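You operate a simulated robot arm through the tools that you are given. There is no shell and no other tool.

You run a simulated robot arm. Do the job below in one go: nothing can be reset, and whatever is moved stays where it is left.

TASK
Clamp the bar and dot it at the first three long lines.
Fine: clamp first, one dot a line, first line first; then wind the slide home and turn the red handle back to open.

Only the result counts: the job must be done as asked and must still hold three seconds after the hand-in. Knocking over, shifting, dropping, spilling or breaking anything else fails it.

THE ROBOT
A 6-joint arm with a two-finger gripper, fixed in place. Base frame: the origin is at the foot of the arm, x ahead of it, y to its left, z up; the work surface is at about z = 80. Readings come in cm, rad, newtons and seconds.
Its first joint turns from -2.897 to 2.897 rad. Payload 1.71 kg.
The tool frame sits at the grasp point between the pads (the TCP): z along the fingers, y along the line on which they close. The tips reach 2 cm beyond it. The gripper opens to 9.6 cm. The gripper's body begins 11.3 cm behind the TCP.
Orientation is that of the tool frame in the base frame, as [roll, pitch, yaw] about the fixed x, y, z axes, in that order (R = Rz(yaw) Ry(pitch) Rx(roll)). With the fingers straight down and closing along the base's y, the tool's x points along the base's -x, its y along +y and its z along -z.

THE INTERFACE
- The arm moves only by the tool step_arm. Its argument "targets" is a list that holds one entry, the list of rows, each a list of 6 numbers: the shift along the tool's x, y, z in m, then the turn, a rotation vector about the tool's x, y, z in rad. In form: [[[x, y, z, rx, ry, rz], ...]]. A call has 1 to 20 rows; each row is the pose to reach, as a shift and turn from the pose commanded when the call began, along the tool's axes at that moment. "fingers" is the opening, from 0 (shut) to 1 (fully open), set as the call begins (left out, the last holds). A row lasts 0.2 s, in which the tool goes at most 5 cm and 0.15 rad; a call with a longer step from one row to the next is refused whole, and so is a gripper value outside its range. Where a pose cannot be reached the arm comes as near as it can. A force on the tool above 90 N (or 10 N above the force at the start of the call, whichever is more), or a blocked arm, ends the call early, and 0.2 s more pass. The fingers move at their own pace (about 4.5 cm/s each) and stop on an object; they squeeze with about 27 N. The grip force told is the motor's: it shows also when the fingers shut on nothing. Time passes only in rows, and 0.2 s behind the last, so rows that repeat a pose let the fingers close. The reply holds the time, the measured pose of the TCP, the force on the tool along the base axes, the opening and the grip force, in the units named above and with some noise, with the torque about the TCP (base axes, N m) and any sound that the robot's microphone picked up.
- Cameras (640 x 400 px; columns grow to the right, rows downward): "scene" is fixed at [40.77, -65.01, 162.82]; the picture's right is [0.98, 0.18, 0.00], its down [0.14, -0.77, -0.62] and it looks along [-0.11, 0.61, -0.78] (base axes); focal length 240 px, centre (320, 200). "wrist" rides on the gripper at [6.6, 1.4, -14.5] in the tool frame; the picture's right is [-0.21, 0.98, 0.00], its down [-0.88, -0.18, -0.45] and it looks along [-0.44, -0.09, 0.90] (tool axes); focal length 275 px, centre (320, 200). There is no depth. A picture from a camera that has moved, and an enlarged one, comes with that camera's place and axes in the base frame and with its lens. The place of the scene camera against the robot may be out by one fixed shift of up to 1.8 cm in any direction.
- grab_frame(camera): a new picture of that camera. The clock stands still meanwhile.
- lift_body(by): slides the trunk up (or, below 0, down) by that many cm; the arm rides with it, the base frame stays. It gives what a move gives, with no picture.
- inspect(camera, box): a new picture of the part [left, top, right, bottom] of that camera's present view, enlarged. The clock stands still meanwhile.
- sign_off(): hands the job in; it is judged then, once.

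Nothing tells you positions but the pictures and the camera data. Unless the task says otherwise, let go and move clear before handing in.

The tools are called after ">>>" by a JSON object that holds its "op" and its "data". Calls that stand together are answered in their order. step_arm: Moves the arm, as the interface text tells. Its arguments: {"type":"object","properties":{"targets":{"type":"array","items":{"type":"array","items":{"type":"array","items":{"type":"number"}}}},"fingers":{"type":"number"}},"required":["targets"]} The other tools are called the same way: lift_body (by) slides the trunk up or down; grab_frame (camera) takes a picture; inspect (camera, box) takes an enlarged picture of a part of a camera's view; sign_off () hands the job in.

At the start:

```text
time_s: 0.0
position: [32.48, -47.98, 141.07]
orientation: [3.141, -0.003, -3.141]
force: [-0.7, -0.3, -0.1]
torque: [0.01, 0.02, -0.03]
opening: 9.58
grip_force: 0.0
trunk travel left (down, up): [-32.5, 6.5]
```

scene: 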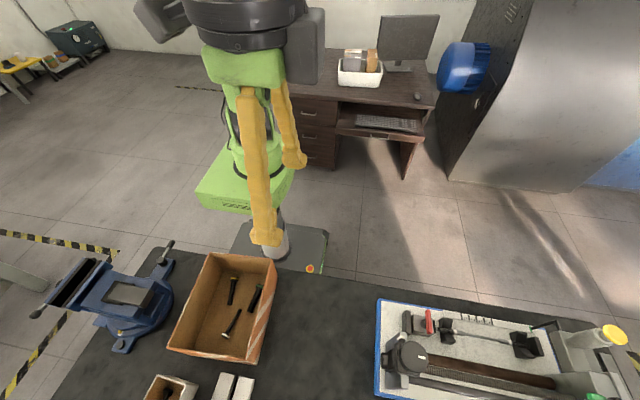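
wrist: 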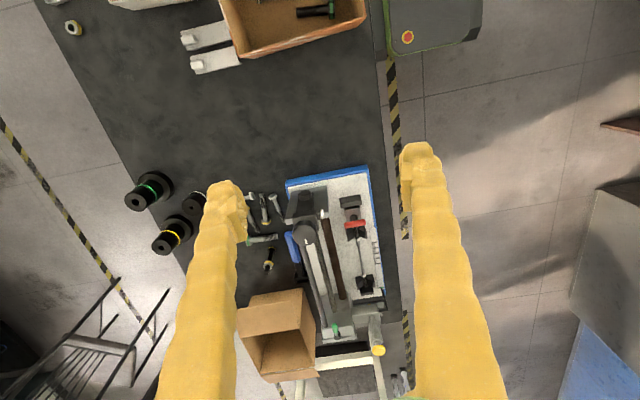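

I see a bench with a white-plate fixture on the right of the scene picture: a red handle, a bar, a slide and some scale lines. I'll enlarge both views before moving anything.

>>> {"op": "inspect", "data": {"camera": "scene", "box": [360, 280, 640, 400]}}

>>> {"op": "inspect", "data": {"camera": "wrist", "box": [220, 160, 420, 400]}}

>>> {"op": "inspect", "data": {"camera": "wrist", "box": [270, 160, 400, 260]}}

>>> {"op": "inspect", "data": {"camera": "wrist", "box": [280, 240, 410, 400]}}

```text
2.29 times, centred on (500, 340) of scene
camera zoom: at [40.77, -65.01, 162.82], right [0.98, 0.18, 0.0], down [0.14, -0.77, -0.62], along [-0.11, 0.61, -0.78], focal length 549 px, centre (-91, -120)
```

zoom: 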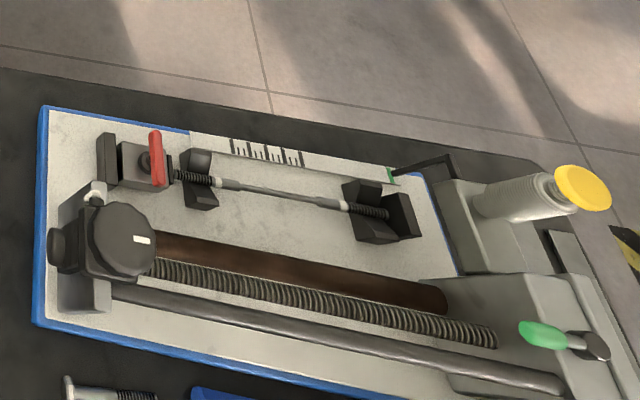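

```text
1.67 times, centred on (320, 280) of wrist
camera zoom: at [25.85, -46.68, 155.5], right [0.21, 0.98, 0.0], down [0.88, -0.18, 0.44], along [0.43, -0.09, -0.9], focal length 459 px, centre (320, 67)
```

zoom: 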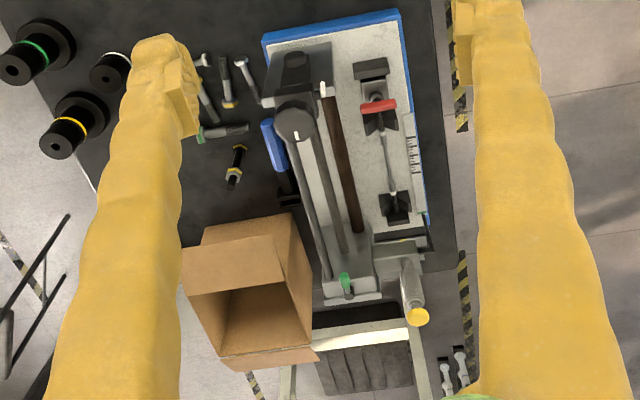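

```text
4.00 times, centred on (335, 210) of wrist
camera zoom: at [25.85, -46.68, 155.5], right [0.21, 0.98, 0.0], down [0.88, -0.18, 0.44], along [0.43, -0.09, -0.9], focal length 1101 px, centre (260, 160)
```

zoom: 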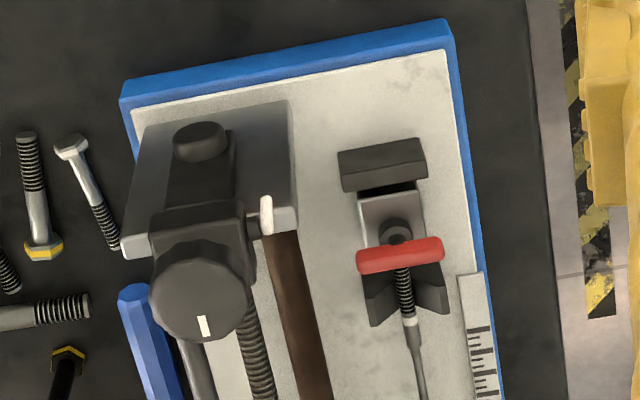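

```text
2.50 times, centred on (345, 320) of wrist
camera zoom: at [25.85, -46.68, 155.5], right [0.21, 0.98, 0.0], down [0.88, -0.18, 0.44], along [0.43, -0.09, -0.9], focal length 688 px, centre (258, -100)
```

zoom: 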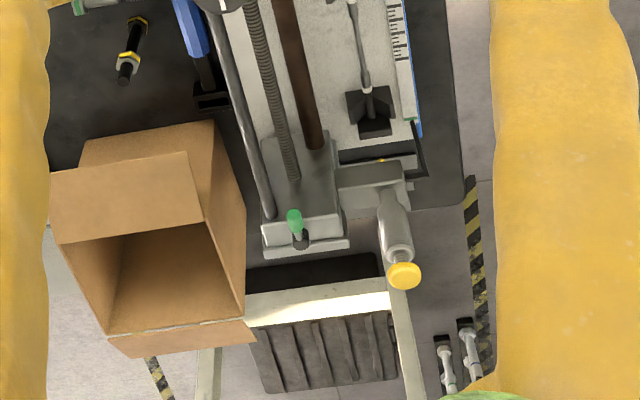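

I make out a lead-screw fixture. A black dial knob is near (66,-59), a red clamp handle near (67,-45), and a carriage with a yellow-capped plunger and green lever sits at the far end, x≈105. I'll lower the trunk and move in for a closer look.

>>> {"op": "lift_body", "data": {"by": -20}}

```text
time_s: 2.2
position: [30.57, -48.07, 121.54]
orientation: [-3.14, 0.014, -3.14]
force: [-0.4, -0.7, 0.6]
torque: [0.02, -0.02, 0.0]
opening: 9.6
grip_force: 0.2
trunk travel left (down, up): [-12.5, 26.5]
```

The trunk went down cleanly. Next I move forward above the knob end to see the machine closely.

>>> {"op": "step_arm", "data": {"targets": [[[-0.04, 0, 0.0, 0, 0, 0], [-0.08, 0, 0.0, 0, 0, 0], [-0.12, -0.0, 0.0, 0, 0, 0], [-0.16, 0, 0.02, 0, 0, 0], [-0.2, 0, 0.04, 0, 0, 0], [-0.22, 0, 0.06, 0, 0, 0], [-0.22, 0, 0.06, 0, 0, 0]]], "fingers": 1}}

>>> {"op": "grab_frame", "data": {"camera": "wrist"}}

>>> {"op": "grab_frame", "data": {"camera": "scene"}}

```text
time_s: 3.8
position: [52.6, -48.0, 115.85]
orientation: [3.14, 0.013, 3.141]
force: [0.9, 0.8, 0.8]
torque: [0.02, 0.05, 0.03]
opening: 9.62
grip_force: 0.1
trunk travel left (down, up): [-12.5, 26.5]
```

```text
taken
camera wrist: at [45.67, -46.63, 130.17], right [0.21, 0.98, 0.0], down [0.87, -0.18, 0.46], along [0.45, -0.09, -0.89], focal length 275 px, centre (320, 200)
```

wrist: 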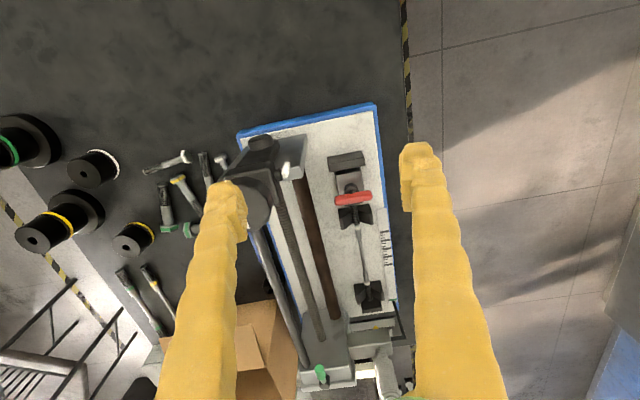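

```text
taken
```

scene: 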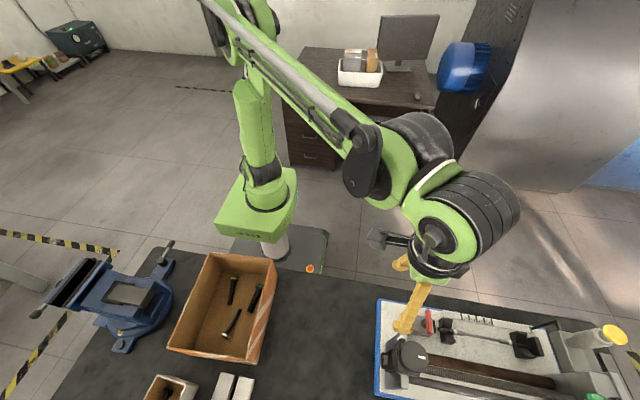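

The view now shows the whole fixture. I'll enlarge the important parts.

>>> {"op": "inspect", "data": {"camera": "wrist", "box": [220, 100, 340, 230]}}

>>> {"op": "inspect", "data": {"camera": "wrist", "box": [320, 140, 420, 240]}}

>>> {"op": "inspect", "data": {"camera": "wrist", "box": [280, 230, 440, 400]}}

>>> {"op": "inspect", "data": {"camera": "wrist", "box": [340, 210, 420, 320]}}

>>> {"op": "inspect", "data": {"camera": "scene", "box": [370, 300, 480, 400]}}

>>> {"op": "inspect", "data": {"camera": "scene", "box": [440, 300, 560, 380]}}

>>> {"op": "inspect", "data": {"camera": "scene", "box": [530, 310, 640, 400]}}

```text
3.08 times, centred on (280, 165) of wrist
camera zoom: at [45.67, -46.63, 130.17], right [0.21, 0.98, 0.0], down [0.87, -0.18, 0.46], along [0.45, -0.09, -0.89], focal length 847 px, centre (443, 308)
```

zoom: 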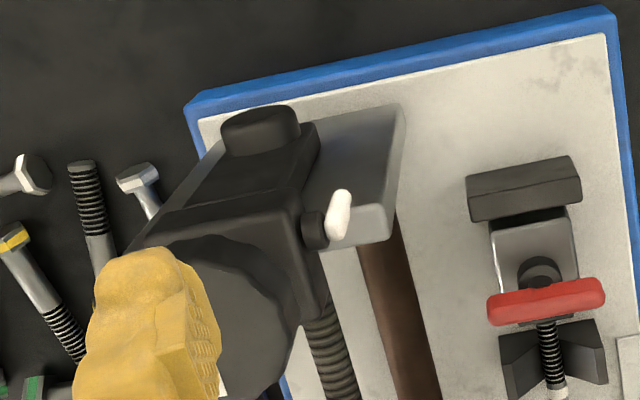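

```text
4.00 times, centred on (370, 190) of wrist
camera zoom: at [45.67, -46.63, 130.17], right [0.21, 0.98, 0.0], down [0.87, -0.18, 0.46], along [0.45, -0.09, -0.89], focal length 1101 px, centre (120, 240)
```

zoom: 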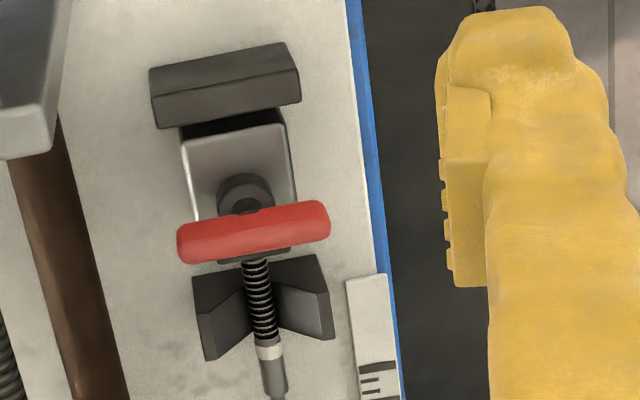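

```text
2.35 times, centred on (360, 315) of wrist
camera zoom: at [45.67, -46.63, 130.17], right [0.21, 0.98, 0.0], down [0.87, -0.18, 0.46], along [0.45, -0.09, -0.89], focal length 648 px, centre (226, -71)
```

zoom: 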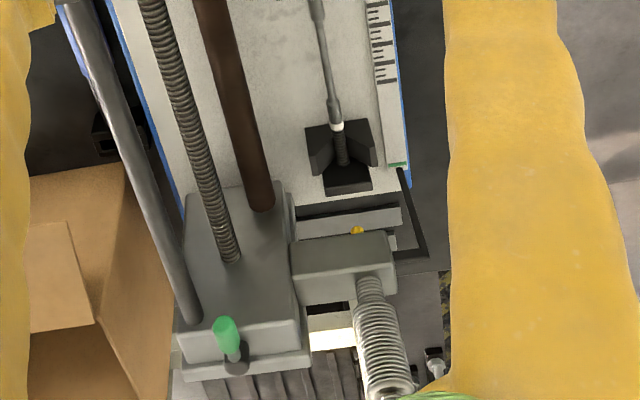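

```text
3.64 times, centred on (380, 265) of wrist
camera zoom: at [45.67, -46.63, 130.17], right [0.21, 0.98, 0.0], down [0.87, -0.18, 0.46], along [0.45, -0.09, -0.89], focal length 1001 px, centre (102, -36)
```

zoom: 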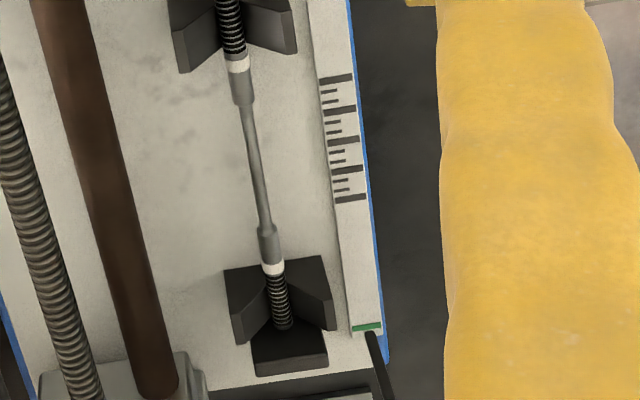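

```text
4.00 times, centred on (425, 350) of scene
camera zoom: at [40.77, -65.01, 162.82], right [0.98, 0.18, 0.0], down [0.14, -0.77, -0.62], along [-0.11, 0.61, -0.78], focal length 961 px, centre (-100, -400)
```

zoom: 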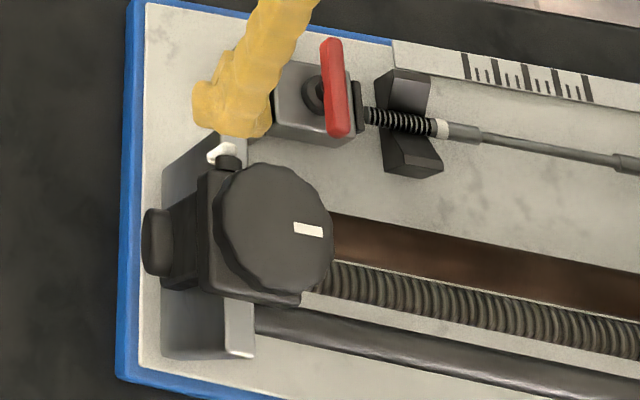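

```text
5.00 times, centred on (500, 340) of scene
camera zoom: at [40.77, -65.01, 162.82], right [0.98, 0.18, 0.0], down [0.14, -0.77, -0.62], along [-0.11, 0.61, -0.78], focal length 1201 px, centre (-580, -500)
```

zoom: 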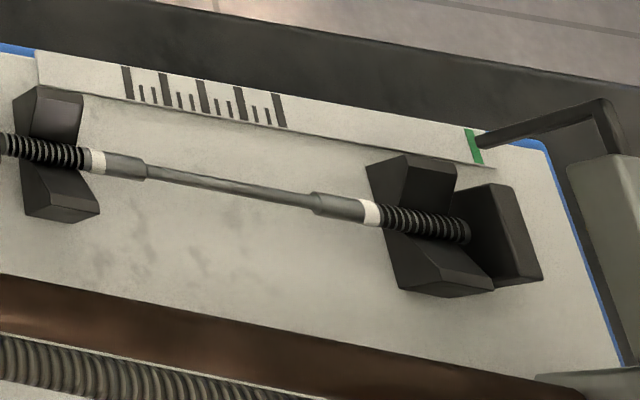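

```text
4.44 times, centred on (585, 355) of scene
camera zoom: at [40.77, -65.01, 162.82], right [0.98, 0.18, 0.0], down [0.14, -0.77, -0.62], along [-0.11, 0.61, -0.78], focal length 1068 px, centre (-858, -489)
```

zoom: 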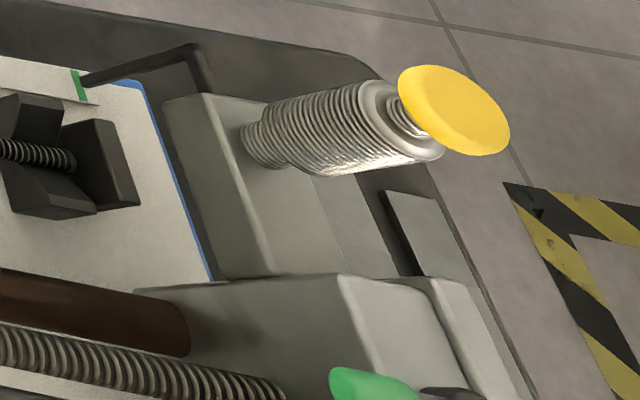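

The pointer rests at a green home mark near x≈100, and five long lines lie between x≈80 and 89. The nearest to home should be line one. I'll move further along x for a clear look at the carriage and scale.

>>> {"op": "step_arm", "data": {"targets": [[[-0.04, 0, 0.0, 0, 0, 0], [-0.08, 0.005, 0.0, 0, 0, 0], [-0.12, 0.01, 0.0, 0, 0, 0], [-0.16, 0.02, 0.0, 0, 0, 0], [-0.2, 0.02, 0.0, 0, 0, 0], [-0.24, 0.02, 0.0, 0, 0, 0], [-0.27, 0.02, 0.0, 0, 0, 0], [-0.27, 0.02, 0.0, 0, 0, 0]]]}}

>>> {"op": "grab_frame", "data": {"camera": "wrist"}}

>>> {"op": "inspect", "data": {"camera": "wrist", "box": [220, 180, 420, 320]}}

```text
time_s: 5.6
position: [79.53, -45.91, 116.12]
orientation: [3.142, 0.014, 3.141]
force: [-0.1, -0.5, -0.5]
torque: [0.0, 0.05, 0.03]
opening: 9.62
grip_force: 0.0
trunk travel left (down, up): [-12.5, 26.5]
```

```text
taken
camera wrist: at [72.74, -44.58, 130.56], right [0.21, 0.98, 0.0], down [0.87, -0.18, 0.46], along [0.45, -0.09, -0.89], focal length 275 px, centre (320, 200)
```

wrist: 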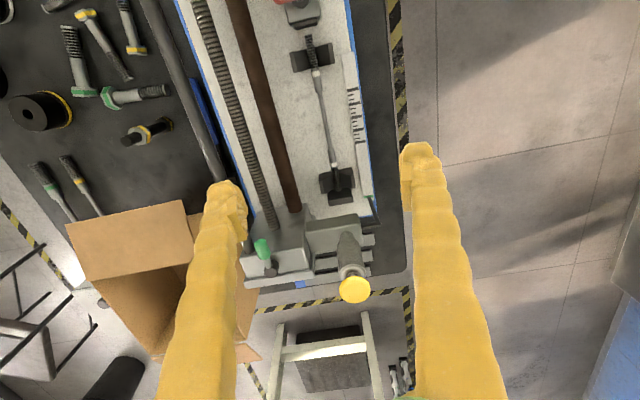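

```text
2.86 times, centred on (320, 250) of wrist
camera zoom: at [72.74, -44.58, 130.56], right [0.21, 0.98, 0.0], down [0.87, -0.18, 0.46], along [0.45, -0.09, -0.89], focal length 786 px, centre (320, 57)
```

zoom: 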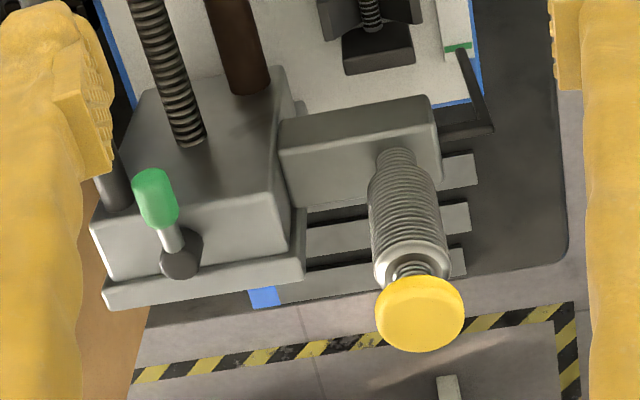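

The plunger's yellow cap is at roughly (97,-45,106) in line with the pointer. The bar is at z≈87, and the lines fall at about x≈86, 84, 82, … counted from home. Now I'll go back to look at the knob and red handle.

>>> {"op": "step_arm", "data": {"targets": [[[0.04, -0.02, 0.0, 0, 0, 0], [0.08, -0.04, 0.0, 0, 0, 0], [0.12, -0.06, 0.0, 0, 0, 0], [0.16, -0.08, 0.0, 0, 0, 0], [0.2, -0.1, 0.0, 0, 0, 0], [0.22, -0.11, 0.0, 0, 0, 0], [0.22, -0.11, 0.0, 0, 0, 0]]]}}

>>> {"op": "grab_frame", "data": {"camera": "wrist"}}

>>> {"op": "inspect", "data": {"camera": "wrist", "box": [260, 100, 440, 240]}}

```text
time_s: 7.2
position: [57.61, -56.97, 115.84]
orientation: [-3.141, 0.013, -3.142]
force: [-0.1, 0.4, 0.1]
torque: [0.01, -0.03, 0.04]
opening: 9.6
grip_force: 0.0
trunk travel left (down, up): [-12.5, 26.5]
```

```text
taken
camera wrist: at [50.62, -55.64, 130.23], right [0.21, 0.98, 0.0], down [0.87, -0.18, 0.46], along [0.45, -0.09, -0.89], focal length 275 px, centre (320, 200)
```

wrist: 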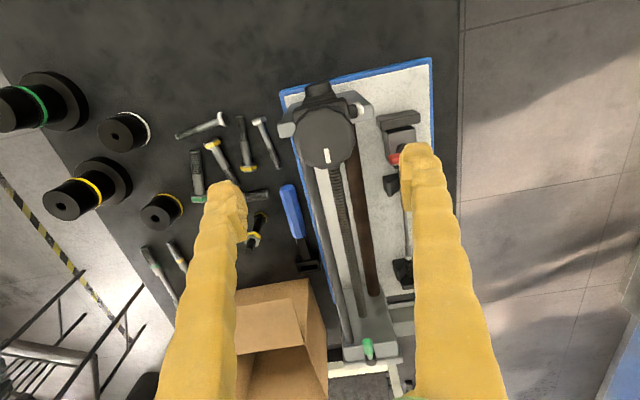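

```text
2.86 times, centred on (350, 170) of wrist
camera zoom: at [50.62, -55.64, 130.23], right [0.21, 0.98, 0.0], down [0.87, -0.18, 0.46], along [0.45, -0.09, -0.89], focal length 786 px, centre (234, 286)
```

zoom: 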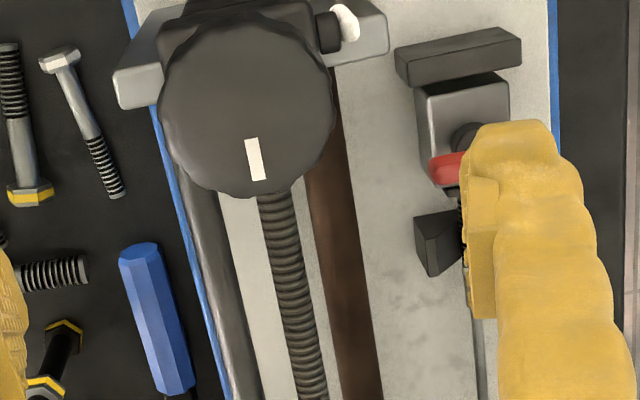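

The knob top is at about (57,-56.5,105.7), 5.5 cm across with a vertical axis. The red T-handle lies along y at about (65.6,-45.6,91.5), also on a vertical axis. I'll turn the gripper 90° and hover over the red handle.

>>> {"op": "step_arm", "data": {"targets": [[[-0.01, 0.01, 0, 0, 0, 0.14], [-0.02, 0.025, 0, 0, 0, 0.28], [-0.03, 0.04, 0, 0, 0, 0.42], [-0.04, 0.055, 0, 0, 0, 0.56], [-0.05, 0.07, 0, 0, 0, 0.7], [-0.06, 0.085, 0, 0, 0, 0.84], [-0.07, 0.1, 0, 0, 0, 0.98], [-0.08, 0.114, 0, 0, 0, 1.12], [-0.08, 0.114, 0.03, 0, 0, 1.26], [-0.08, 0.114, 0.06, 0, 0, 1.4], [-0.08, 0.114, 0.09, 0, 0, 1.5], [-0.08, 0.114, 0.12, 0, 0, 1.571], [-0.08, 0.114, 0.14, 0, 0, 1.571], [-0.08, 0.114, 0.14, 0, 0, 1.571]]], "fingers": 0.6}}

>>> {"op": "grab_frame", "data": {"camera": "wrist"}}

>>> {"op": "inspect", "data": {"camera": "wrist", "box": [220, 120, 460, 300]}}

>>> {"op": "inspect", "data": {"camera": "scene", "box": [370, 280, 500, 400]}}

```text
time_s: 10.2
position: [65.8, -45.72, 102.01]
orientation: [3.128, 0.001, 1.569]
force: [0.1, 0.0, -0.1]
torque: [0.0, 0.02, 0.0]
opening: 5.75
grip_force: 0.0
trunk travel left (down, up): [-12.5, 26.5]
```

```text
taken
camera wrist: at [66.85, -39.19, 116.4], right [0.98, -0.21, 0.01], down [-0.19, -0.88, 0.44], along [-0.08, -0.44, -0.9], focal length 275 px, centre (320, 200)
```

wrist: 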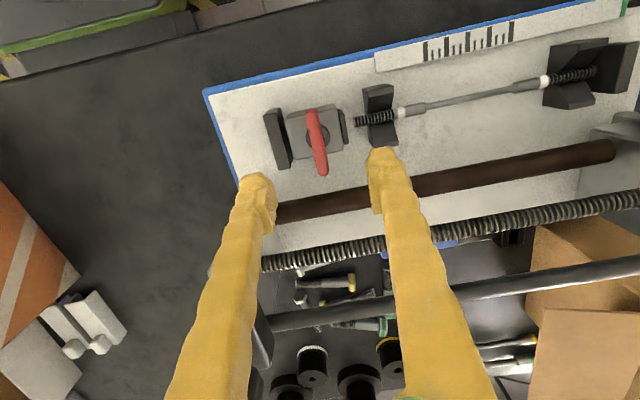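

```text
2.22 times, centred on (340, 210) of wrist
camera zoom: at [66.85, -39.19, 116.4], right [0.98, -0.21, 0.01], down [-0.19, -0.88, 0.44], along [-0.08, -0.44, -0.9], focal length 612 px, centre (276, 178)
```

zoom: 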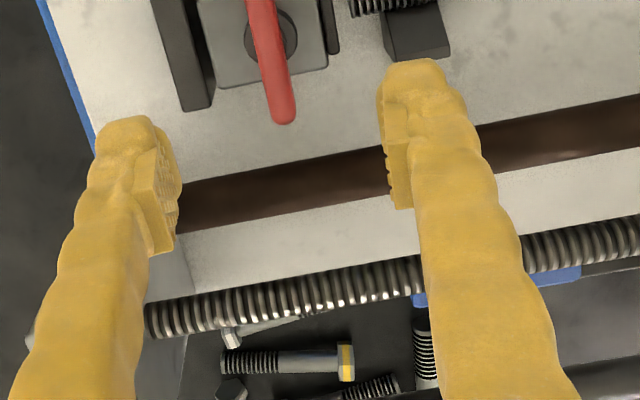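

```text
3.33 times, centred on (435, 340) of scene
camera zoom: at [40.77, -65.01, 162.82], right [0.98, 0.18, 0.0], down [0.14, -0.77, -0.62], along [-0.11, 0.61, -0.78], focal length 801 px, centre (-63, -267)
```

zoom: 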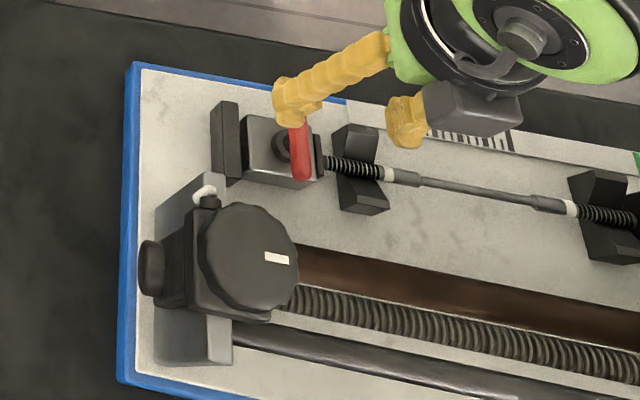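

The handle sits between the two fingers in plan view. I'll enlarge it for an exact centre and height.

>>> {"op": "inspect", "data": {"camera": "wrist", "box": [250, 80, 410, 190]}}

```text
3.64 times, centred on (330, 135) of wrist
camera zoom: at [66.85, -39.19, 116.4], right [0.98, -0.21, 0.01], down [-0.19, -0.88, 0.44], along [-0.08, -0.44, -0.9], focal length 1001 px, centre (284, 436)
```

zoom: 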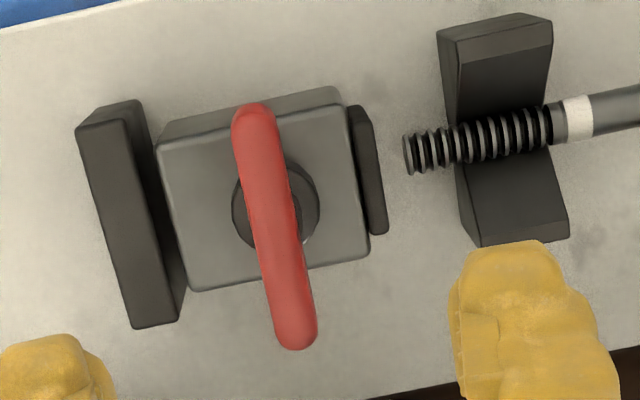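

The handle is centred at (65.6,-45.7) with its middle at z≈91.7, and the block top below it is at z≈88.5. I'll narrow the fingers, descend so the tips stay above the block, and grip.

>>> {"op": "step_arm", "data": {"targets": [[[0, -0.002, 0.02, 0, 0, 0], [0, -0.002, 0.04, 0, 0, 0], [0, -0.002, 0.06, 0, 0, 0], [0, -0.002, 0.08, 0, 0, 0], [0, -0.002, 0.095, 0, 0, 0], [0, -0.002, 0.105, 0, 0, 0], [0, -0.002, 0.105, 0, 0, 0]]], "fingers": 0.36}}

>>> {"op": "grab_frame", "data": {"camera": "wrist"}}

>>> {"op": "inspect", "data": {"camera": "scene", "box": [370, 280, 500, 400]}}

```text
time_s: 11.8
position: [65.7, -45.71, 91.51]
orientation: [3.127, 0.0, 1.572]
force: [1.6, 0.5, -0.8]
torque: [-0.02, -0.03, -0.02]
opening: 3.49
grip_force: 0.0
trunk travel left (down, up): [-12.5, 26.5]
```

```text
taken
camera wrist: at [66.72, -39.14, 105.94], right [0.98, -0.21, 0.01], down [-0.19, -0.88, 0.44], along [-0.08, -0.44, -0.9], focal length 275 px, centre (320, 200)
```

wrist: 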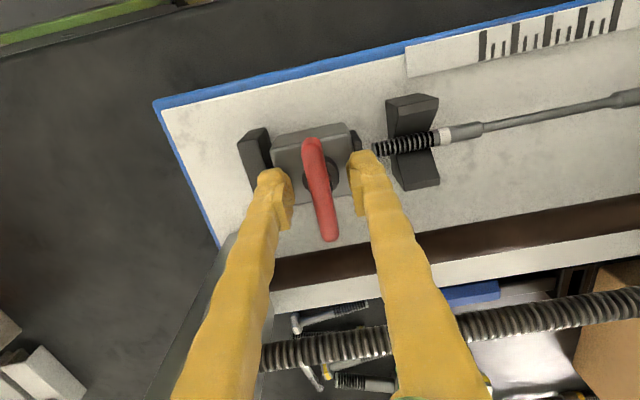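

```text
3.33 times, centred on (435, 340) of scene
camera zoom: at [40.77, -65.01, 162.82], right [0.98, 0.18, 0.0], down [0.14, -0.77, -0.62], along [-0.11, 0.61, -0.78], focal length 801 px, centre (-63, -267)
```

zoom: 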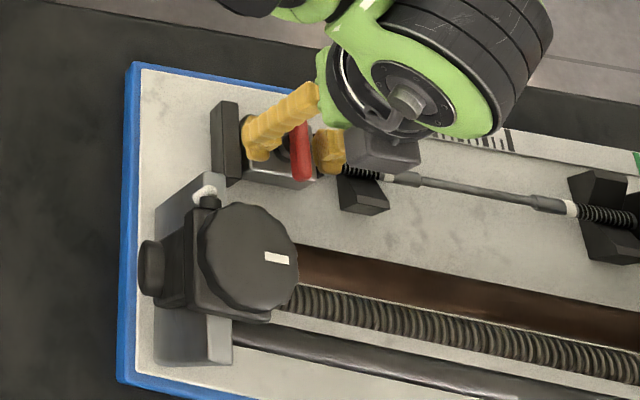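

The fingers straddle the handle. Closing on it.

>>> {"op": "step_arm", "data": {"targets": [[[0, 0, 0, 0, 0, 0], [0, 0, 0, 0, 0, 0], [0, 0, 0, 0, 0, 0]]], "fingers": 0}}

>>> {"op": "grab_frame", "data": {"camera": "wrist"}}

```text
time_s: 12.6
position: [65.65, -45.54, 91.84]
orientation: [3.127, 0.001, 1.571]
force: [22.9, -2.0, 61.9]
torque: [0.09, -0.6, -0.04]
opening: 1.49
grip_force: 35.1
trunk travel left (down, up): [-12.5, 26.5]
```

```text
taken
camera wrist: at [66.68, -38.97, 106.28], right [0.98, -0.21, 0.02], down [-0.19, -0.88, 0.44], along [-0.08, -0.44, -0.9], focal length 275 px, centre (320, 200)
```

wrist: 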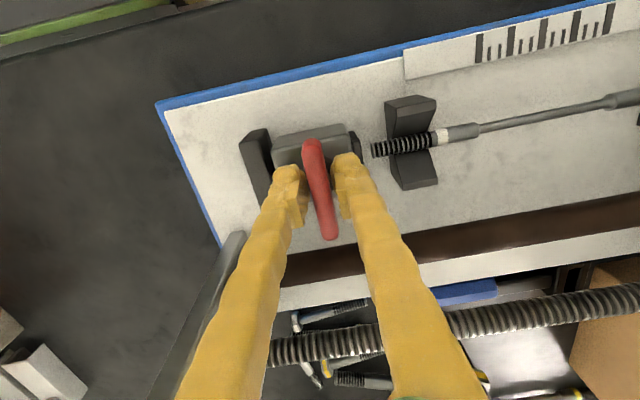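

The grip holds, but there is a 62 N upward force, so the tips are pressing on the hub underneath. I'll open slightly, rise 0.6 cm and re-close.

>>> {"op": "step_arm", "data": {"targets": [[[0, 0, -0.001, 0, 0, 0], [0, 0, -0.003, 0, 0, 0], [0, 0, -0.007, 0, 0, 0], [0, 0, -0.007, 0, 0, 0]]], "fingers": 0.3}}

>>> {"op": "step_arm", "data": {"targets": [[[0, 0, 0, 0, 0, 0], [0, 0, 0, 0, 0, 0], [0, 0, 0, 0, 0, 0]]], "fingers": 0}}

```text
time_s: 13.6
position: [65.61, -45.7, 92.16]
orientation: [3.127, 0.001, 1.571]
force: [0.4, -0.2, -0.1]
torque: [-0.02, 0.02, -0.01]
opening: 2.87
grip_force: 0.0
trunk travel left (down, up): [-12.5, 26.5]
```

```text
time_s: 14.4
position: [65.76, -45.71, 92.29]
orientation: [3.127, -0.001, 1.57]
force: [14.8, -1.9, 3.5]
torque: [-0.01, -0.19, -0.03]
opening: 1.29
grip_force: 34.9
trunk travel left (down, up): [-12.5, 26.5]
```

The grip is good now. I'll try a small clockwise turn (seen from above) and watch the torque.

>>> {"op": "step_arm", "data": {"targets": [[[0, 0.0015, 0, 0, 0, 0.1], [0, 0.0015, 0, 0, 0, 0.2], [0, 0.0015, 0, 0, 0, 0.3]]], "fingers": 0}}

>>> {"op": "inspect", "data": {"camera": "wrist", "box": [220, 80, 460, 260]}}

```text
time_s: 15.2
position: [65.72, -45.62, 92.28]
orientation: [3.13, -0.004, 1.269]
force: [4.7, -0.8, 2.5]
torque: [-0.39, 0.09, -0.02]
opening: 1.26
grip_force: 35.1
trunk travel left (down, up): [-12.5, 26.5]
```

```text
2.22 times, centred on (340, 170) of wrist
camera zoom: at [68.74, -39.81, 106.65], right [0.87, -0.49, 0.01], down [-0.44, -0.78, 0.44], along [-0.2, -0.39, -0.9], focal length 612 px, centre (276, 267)
```

zoom: 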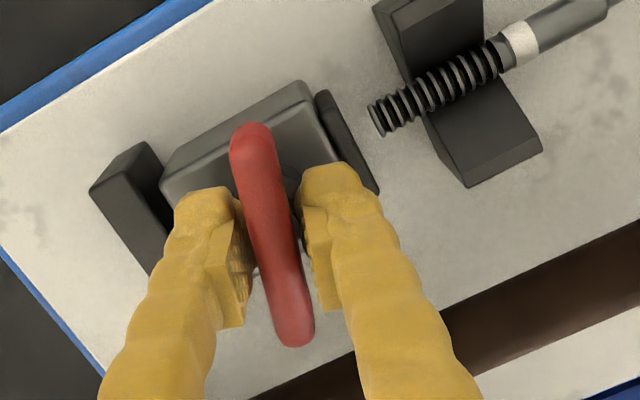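

The handle turns freely with almost no torque. I'll continue clockwise towards 90°.

>>> {"op": "step_arm", "data": {"targets": [[[0, 0, 0, 0, 0, 0.12], [0, 0, 0, 0, 0, 0.24], [0, 0, 0, 0, 0, 0.36], [0, 0, 0, 0, 0, 0.48], [0, 0, 0, 0, 0, 0.6], [0, 0, 0, 0, 0, 0.6]]], "fingers": 0}}

>>> {"op": "inspect", "data": {"camera": "wrist", "box": [220, 60, 460, 260]}}

>>> {"op": "inspect", "data": {"camera": "scene", "box": [370, 280, 500, 400]}}

```text
time_s: 16.6
position: [65.93, -45.49, 92.17]
orientation: [3.133, -0.01, 0.669]
force: [15.3, 0.4, 3.9]
torque: [0.0, -0.28, -0.03]
opening: 1.28
grip_force: 35.2
trunk travel left (down, up): [-12.5, 26.5]
```

```text
2.00 times, centred on (340, 160) of wrist
camera zoom: at [71.56, -42.64, 106.67], right [0.45, -0.9, 0.01], down [-0.81, -0.4, 0.43], along [-0.39, -0.2, -0.9], focal length 551 px, centre (280, 280)
```

zoom: 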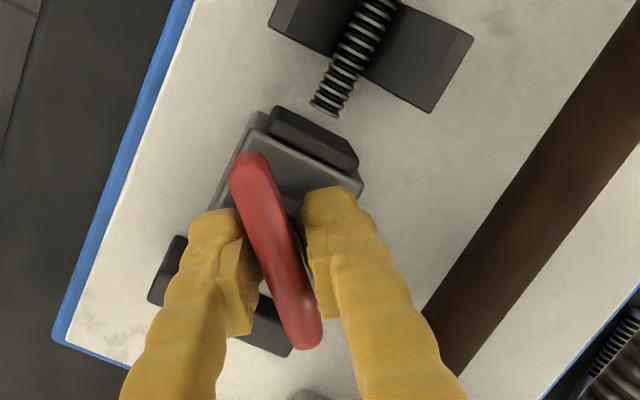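

```text
3.33 times, centred on (435, 340) of scene
camera zoom: at [40.77, -65.01, 162.82], right [0.98, 0.18, 0.0], down [0.14, -0.77, -0.62], along [-0.11, 0.61, -0.78], focal length 801 px, centre (-63, -267)
```

zoom: 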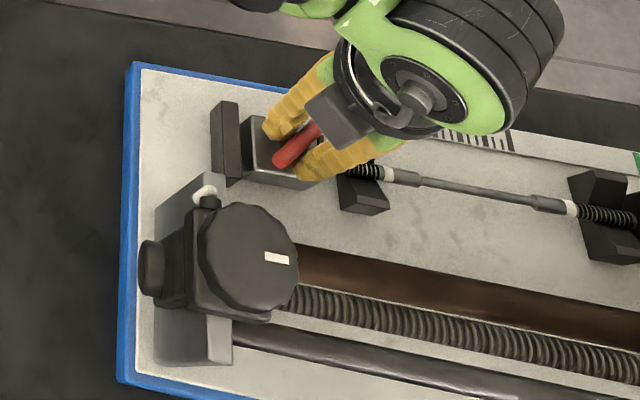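

The handle still turns easily, and the tool is being pushed slightly in +x, as though the clamp block advances. I'll follow it in +x and finish the quarter turn.

>>> {"op": "step_arm", "data": {"targets": [[[0.0016, 0.0012, 0, 0, 0, 0.12], [0.0024, 0.0019, 0, 0, 0, 0.24], [0.0024, 0.0019, 0, 0, 0, 0.36], [0.0024, 0.0019, 0, 0, 0, 0.48], [0.0024, 0.0019, 0, 0, 0, 0.58], [0.0024, 0.0019, 0, 0, 0, 0.67], [0.0024, 0.0019, 0, 0, 0, 0.67]]], "fingers": 0}}

>>> {"op": "inspect", "data": {"camera": "wrist", "box": [220, 60, 460, 260]}}

>>> {"op": "inspect", "data": {"camera": "scene", "box": [370, 280, 500, 400]}}

```text
time_s: 18.2
position: [66.29, -45.54, 92.12]
orientation: [3.14, -0.014, 0.0]
force: [22.9, 15.2, 4.9]
torque: [0.17, -0.63, 0.13]
opening: 1.3
grip_force: 35.1
trunk travel left (down, up): [-12.5, 26.5]
```

```text
2.00 times, centred on (340, 160) of wrist
camera zoom: at [72.47, -46.88, 106.68], right [-0.21, -0.98, 0.0], down [-0.88, 0.18, 0.43], along [-0.42, 0.09, -0.9], focal length 551 px, centre (280, 280)
```

zoom: 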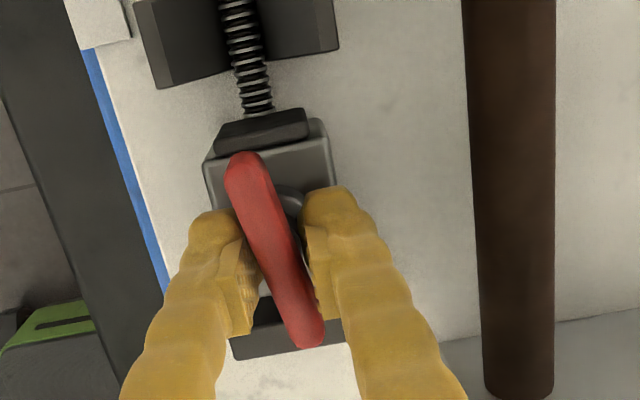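

```text
3.33 times, centred on (435, 340) of scene
camera zoom: at [40.77, -65.01, 162.82], right [0.98, 0.18, 0.0], down [0.14, -0.77, -0.62], along [-0.11, 0.61, -0.78], focal length 801 px, centre (-63, -267)
```

zoom: 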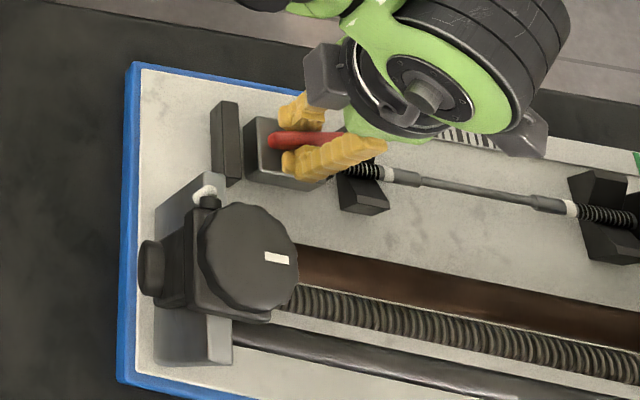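

The jaw looks close to touching the bar end. I'll take a close-up and then test for more travel.

>>> {"op": "inspect", "data": {"camera": "wrist", "box": [280, 50, 400, 140]}}

>>> {"op": "step_arm", "data": {"targets": [[[0.002, -0.001, 0, 0, 0, 0.06], [0.002, -0.001, 0, 0, 0, 0.12], [0.002, -0.001, 0, 0, 0, 0.12]]], "fingers": 0}}

>>> {"op": "inspect", "data": {"camera": "wrist", "box": [280, 50, 400, 140]}}

```text
4.44 times, centred on (340, 95) of wrist
camera zoom: at [72.47, -46.88, 106.68], right [-0.21, -0.98, 0.0], down [-0.88, 0.18, 0.43], along [-0.42, 0.09, -0.9], focal length 1224 px, centre (231, 667)
```

zoom: 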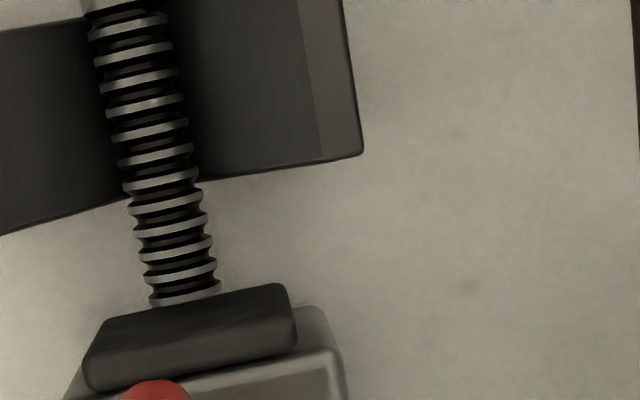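

```text
time_s: 19.0
position: [66.45, -45.61, 92.25]
orientation: [3.14, -0.012, -0.121]
force: [20.3, 13.7, 0.8]
torque: [0.17, -0.19, 0.08]
opening: 1.32
grip_force: 35.3
trunk travel left (down, up): [-12.5, 26.5]
```

```text
4.44 times, centred on (340, 95) of wrist
camera zoom: at [72.44, -47.62, 106.67], right [-0.32, -0.95, 0.0], down [-0.85, 0.29, 0.43], along [-0.41, 0.14, -0.9], focal length 1224 px, centre (231, 667)
```

zoom: 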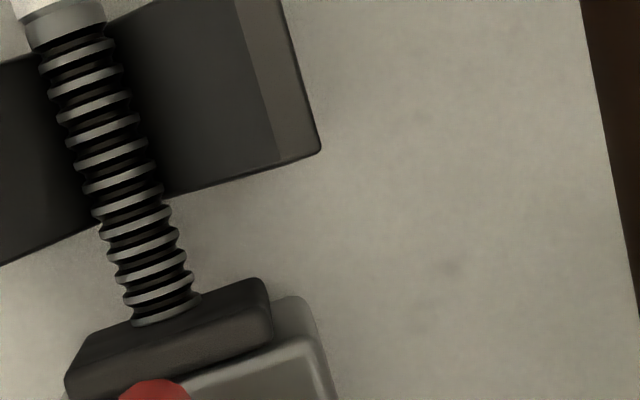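

Torque is still low, so it isn't at a stop yet. I'll keep turning while watching the torque and the jaw.

>>> {"op": "step_arm", "data": {"targets": [[[0.0015, -0.0015, 0, 0, 0, 0.1], [0.0015, -0.0015, 0, 0, 0, 0.2], [0.0015, -0.0015, 0, 0, 0, 0.3], [0.0015, -0.0015, 0, 0, 0, 0.3]]], "fingers": 0}}

>>> {"op": "inspect", "data": {"camera": "wrist", "box": [220, 60, 460, 260]}}

>>> {"op": "inspect", "data": {"camera": "scene", "box": [400, 300, 560, 400]}}

```text
time_s: 20.0
position: [66.61, -45.37, 92.09]
orientation: [-3.138, -0.013, -0.42]
force: [25.4, 2.8, 2.4]
torque: [-0.04, -0.54, 0.11]
opening: 1.33
grip_force: 35.0
trunk travel left (down, up): [-12.5, 26.5]
```

```text
2.00 times, centred on (340, 160) of wrist
camera zoom: at [71.71, -49.32, 106.66], right [-0.59, -0.81, -0.01], down [-0.73, 0.53, 0.43], along [-0.35, 0.26, -0.9], focal length 551 px, centre (280, 280)
```

zoom: 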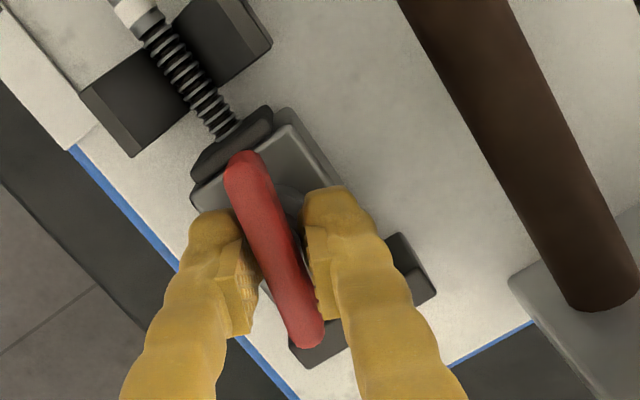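

```text
4.00 times, centred on (480, 350) of scene
camera zoom: at [40.77, -65.01, 162.82], right [0.98, 0.18, 0.0], down [0.14, -0.77, -0.62], along [-0.11, 0.61, -0.78], focal length 961 px, centre (-320, -400)
```

zoom: 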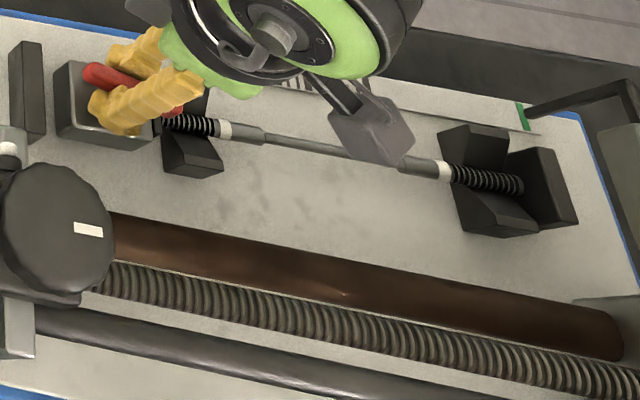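

The block keeps advancing in +x and the jaw now touches the bar. I'll go on turning and follow it.

>>> {"op": "step_arm", "data": {"targets": [[[0.0015, -0.0005, 0, 0, 0, 0.1], [0.002, -0.001, 0, 0, 0, 0.2], [0.002, -0.001, 0, 0, 0, 0.3], [0.0025, -0.001, 0, 0, 0, 0.4], [0.0025, -0.001, 0, 0, 0, 0.4]]], "fingers": 0}}

>>> {"op": "inspect", "data": {"camera": "wrist", "box": [220, 40, 460, 240]}}

>>> {"op": "inspect", "data": {"camera": "scene", "box": [500, 320, 560, 370]}}

```text
time_s: 21.2
position: [66.41, -45.64, 92.18]
orientation: [-3.131, -0.014, -0.502]
force: [26.0, 64.9, -19.9]
torque: [0.84, 0.1, 0.32]
opening: 1.95
grip_force: 35.1
out of reach, approached as far as the arm can: row 1, 2, 3, 4, 5
trunk travel left (down, up): [-12.5, 26.5]
```

```text
2.00 times, centred on (340, 140) of wrist
camera zoom: at [71.16, -50.1, 106.68], right [-0.65, -0.76, -0.01], down [-0.69, 0.58, 0.44], along [-0.32, 0.29, -0.9], focal length 551 px, centre (280, 320)
```

zoom: 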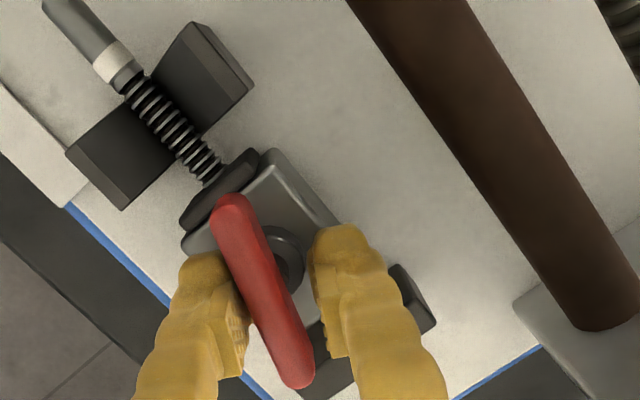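

```text
8.00 times, centred on (530, 345) of scene
camera zoom: at [40.77, -65.01, 162.82], right [0.98, 0.18, 0.0], down [0.14, -0.77, -0.62], along [-0.11, 0.61, -0.78], focal length 1922 px, centre (-1360, -960)
```

zoom: 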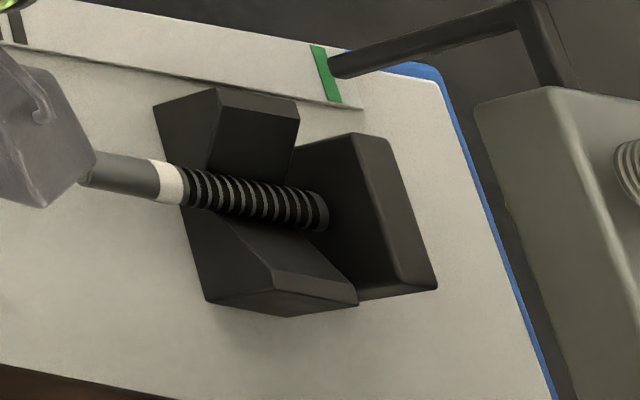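

The wrist hit its joint limit at yaw ≈ -0.5. I'll release, rise, rotate the gripper back half a turn and regrip the handle to carry on. First I release and check that the handle stays put.

>>> {"op": "step_arm", "data": {"targets": [[[0, 0, 0, 0, 0, 0], [0, 0, 0, 0, 0, 0], [0, 0, -0.02, 0, 0, 0], [0, 0, -0.04, 0, 0, 0], [0, 0, -0.06, 0, 0, 0], [0, 0, -0.06, 0, 0, 0]]], "fingers": 0.45}}

>>> {"op": "inspect", "data": {"camera": "wrist", "box": [200, 40, 480, 240]}}

```text
time_s: 22.6
position: [65.95, -46.26, 98.22]
orientation: [-3.131, -0.012, -0.508]
force: [-1.5, 0.2, -0.4]
torque: [0.0, -0.01, 0.01]
opening: 4.31
grip_force: 0.0
trunk travel left (down, up): [-12.5, 26.5]
```

```text
2.00 times, centred on (340, 140) of wrist
camera zoom: at [70.61, -50.74, 112.71], right [-0.66, -0.76, -0.01], down [-0.68, 0.59, 0.44], along [-0.32, 0.29, -0.9], focal length 551 px, centre (280, 320)
```

zoom: 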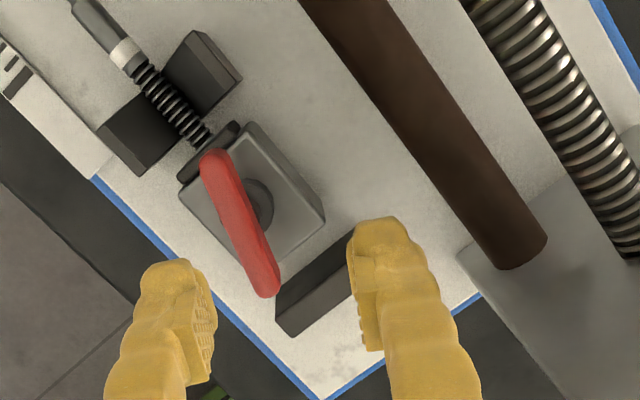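

The handle stays put when released, now at about (67.1,-45.5) with angle ≈ -0.35. I'll swing the gripper back half a turn above it.

>>> {"op": "step_arm", "data": {"targets": [[[0.001, -0.002, -0.01, 0, 0, -0.14], [0.003, -0.004, -0.02, 0, 0, -0.28], [0.006, -0.006, -0.02, 0, 0, -0.42], [0.006, -0.008, -0.02, 0, 0, -0.56], [0.006, -0.012, -0.02, 0, 0, -0.7], [0.006, -0.012, -0.02, 0, 0, -0.84], [0.006, -0.012, -0.02, 0, 0, -0.98], [0.006, -0.012, -0.02, 0, 0, -1.12], [0.006, -0.012, -0.02, 0, 0, -1.26], [0.006, -0.012, -0.02, 0, 0, -1.4], [0.006, -0.012, -0.02, 0, 0, -1.54], [0.006, -0.012, -0.02, 0, 0, -1.65], [0.006, -0.012, -0.02, 0, 0, -1.65]]], "fingers": 0.45}}

>>> {"op": "step_arm", "data": {"targets": [[[0, 0, 0, 0, 0, -0.14], [0, 0, 0, 0, 0, -0.28], [0, 0, 0, 0, 0, -0.42], [0, 0, 0, 0, 0, -0.56], [0, 0, 0, 0, 0, -0.7], [0, 0, 0, 0, 0, -0.84], [0, 0, 0, 0, 0, -0.98], [0, 0, 0, 0, 0, -1.12], [0, 0, 0, 0, 0, -1.26], [0, 0, 0, 0, 0, -1.4], [0, 0, 0, 0, 0, -1.54], [0, 0, 0, 0, 0, -1.647], [0, 0, 0, 0, 0, -1.647]]]}}

>>> {"op": "grab_frame", "data": {"camera": "wrist"}}

>>> {"op": "inspect", "data": {"camera": "wrist", "box": [220, 40, 460, 240]}}

```text
time_s: 25.4
position: [67.03, -45.58, 100.19]
orientation: [3.127, -0.011, 1.145]
force: [0.2, -0.1, 0.5]
torque: [-0.01, -0.01, 0.0]
opening: 4.33
grip_force: 0.1
trunk travel left (down, up): [-12.5, 26.5]
```

```text
time_s: 28.2
position: [66.99, -45.57, 100.2]
orientation: [3.134, 0.014, 2.791]
force: [-0.2, -0.7, 0.2]
torque: [0.03, -0.01, -0.01]
opening: 4.33
grip_force: 0.0
trunk travel left (down, up): [-12.5, 26.5]
```

```text
taken
camera wrist: at [60.93, -42.0, 114.61], right [0.53, 0.85, 0.01], down [0.75, -0.47, 0.46], along [0.39, -0.23, -0.89], focal length 275 px, centre (320, 200)
```

wrist: 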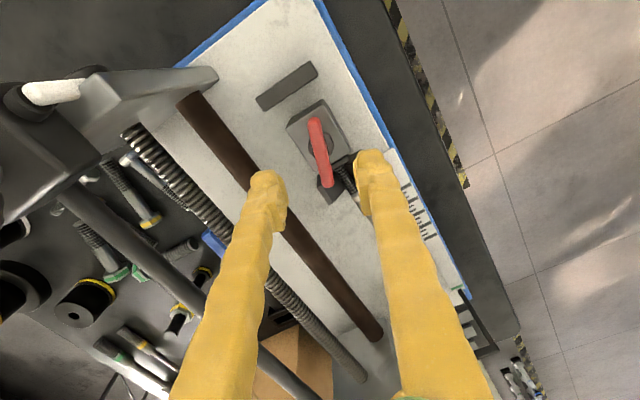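

```text
2.00 times, centred on (340, 140) of wrist
camera zoom: at [60.93, -42.0, 114.61], right [0.53, 0.85, 0.01], down [0.75, -0.47, 0.46], along [0.39, -0.23, -0.89], focal length 551 px, centre (280, 320)
```

zoom: 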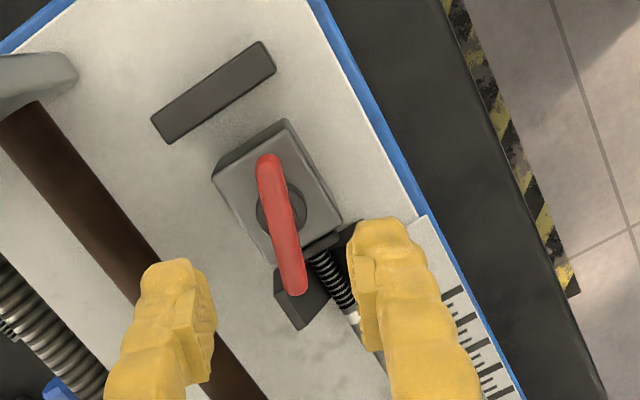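

The handle is well centred between the fingers. I'll descend and grip.

>>> {"op": "step_arm", "data": {"targets": [[[0, 0, 0.02, 0, 0, -0.02], [0, 0, 0.04, 0, 0, -0.02], [0, 0, 0.06, 0, 0, -0.02], [0, 0, 0.075, 0, 0, -0.02], [0, 0, 0.08, 0, 0, -0.02], [0, 0, 0.08, 0, 0, -0.02]]], "fingers": 0.36}}

>>> {"op": "step_arm", "data": {"targets": [[[0, 0, 0, 0, 0, 0], [0, 0, 0, 0, 0, 0], [0, 0, 0, 0, 0, 0], [0, 0, 0, 0, 0, 0]]], "fingers": 0}}

```text
time_s: 29.6
position: [67.26, -45.57, 92.23]
orientation: [3.133, 0.014, 2.809]
force: [0.6, -0.8, 0.3]
torque: [-0.03, 0.0, -0.02]
opening: 3.46
grip_force: 0.0
trunk travel left (down, up): [-12.5, 26.5]
```

```text
time_s: 30.6
position: [67.05, -45.47, 92.28]
orientation: [3.133, 0.014, 2.812]
force: [0.1, 14.1, -6.5]
torque: [0.19, -0.03, 0.05]
opening: 1.26
grip_force: 34.8
trunk travel left (down, up): [-12.5, 26.5]
```

Gripped. I'll continue clockwise in small steps and watch the torque.

>>> {"op": "step_arm", "data": {"targets": [[[0, 0.0, 0, 0, 0, 0.08], [0, 0.0, 0, 0, 0, 0.16], [0, 0, 0, 0, 0, 0.16]]]}}

>>> {"op": "step_arm", "data": {"targets": [[[0, 0.0, 0, 0, 0, 0.08], [0, 0.0, 0, 0, 0, 0.16], [0, 0, 0, 0, 0, 0.16]]]}}

>>> {"op": "inspect", "data": {"camera": "wrist", "box": [220, 40, 460, 240]}}

```text
time_s: 31.4
position: [67.2, -45.46, 92.23]
orientation: [3.13, 0.012, 2.649]
force: [3.0, 14.3, -7.3]
torque: [0.16, -0.11, 0.02]
opening: 1.28
grip_force: 34.9
trunk travel left (down, up): [-12.5, 26.5]
```

```text
time_s: 32.2
position: [67.21, -45.49, 92.24]
orientation: [3.129, 0.01, 2.489]
force: [2.3, 12.8, -3.0]
torque: [0.18, 0.11, 0.69]
opening: 1.43
grip_force: 34.7
trunk travel left (down, up): [-12.5, 26.5]
```

```text
2.00 times, centred on (340, 140) of wrist
camera zoom: at [62.41, -40.4, 106.65], right [0.76, 0.65, 0.01], down [0.58, -0.68, 0.45], along [0.3, -0.33, -0.89], focal length 551 px, centre (280, 320)
```

zoom: 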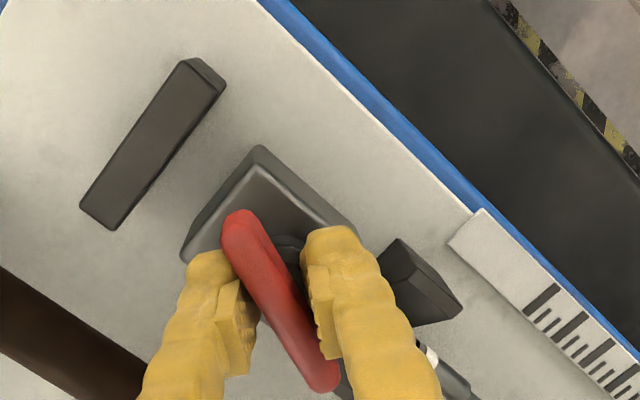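

Torque jumped to 0.7 N·m, so the clamp is coming up tight. One more small nudge to seat it.

>>> {"op": "step_arm", "data": {"targets": [[[0, 0.0, 0, 0, 0, 0.05], [0, 0.0, 0, 0, 0, 0.1], [0, 0, 0, 0, 0, 0.1]]]}}

>>> {"op": "inspect", "data": {"camera": "wrist", "box": [220, 40, 460, 240]}}

>>> {"op": "inspect", "data": {"camera": "scene", "box": [500, 320, 560, 370]}}

```text
time_s: 33.0
position: [67.16, -45.31, 92.36]
orientation: [3.13, 0.01, 2.393]
force: [-1.0, 13.7, -3.2]
torque: [0.15, 0.08, 0.95]
opening: 1.67
grip_force: 34.2
trunk travel left (down, up): [-12.5, 26.5]
```

```text
2.00 times, centred on (340, 140) of wrist
camera zoom: at [62.93, -39.99, 106.68], right [0.82, 0.57, 0.01], down [0.51, -0.73, 0.45], along [0.27, -0.36, -0.89], focal length 551 px, centre (280, 320)
```

zoom: 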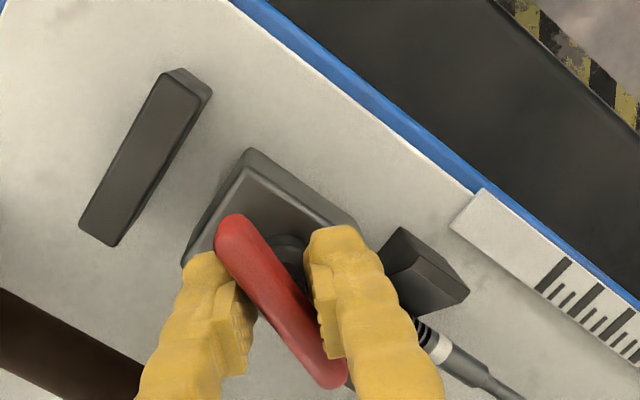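

```text
8.00 times, centred on (530, 345) of scene
camera zoom: at [40.77, -65.01, 162.82], right [0.98, 0.18, 0.0], down [0.14, -0.77, -0.62], along [-0.11, 0.61, -0.78], focal length 1922 px, centre (-1360, -960)
```

zoom: 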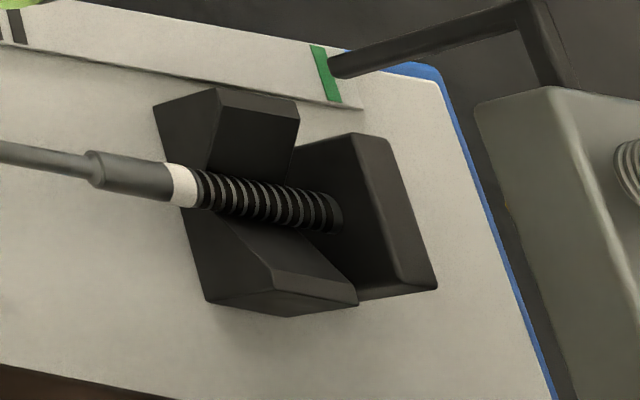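

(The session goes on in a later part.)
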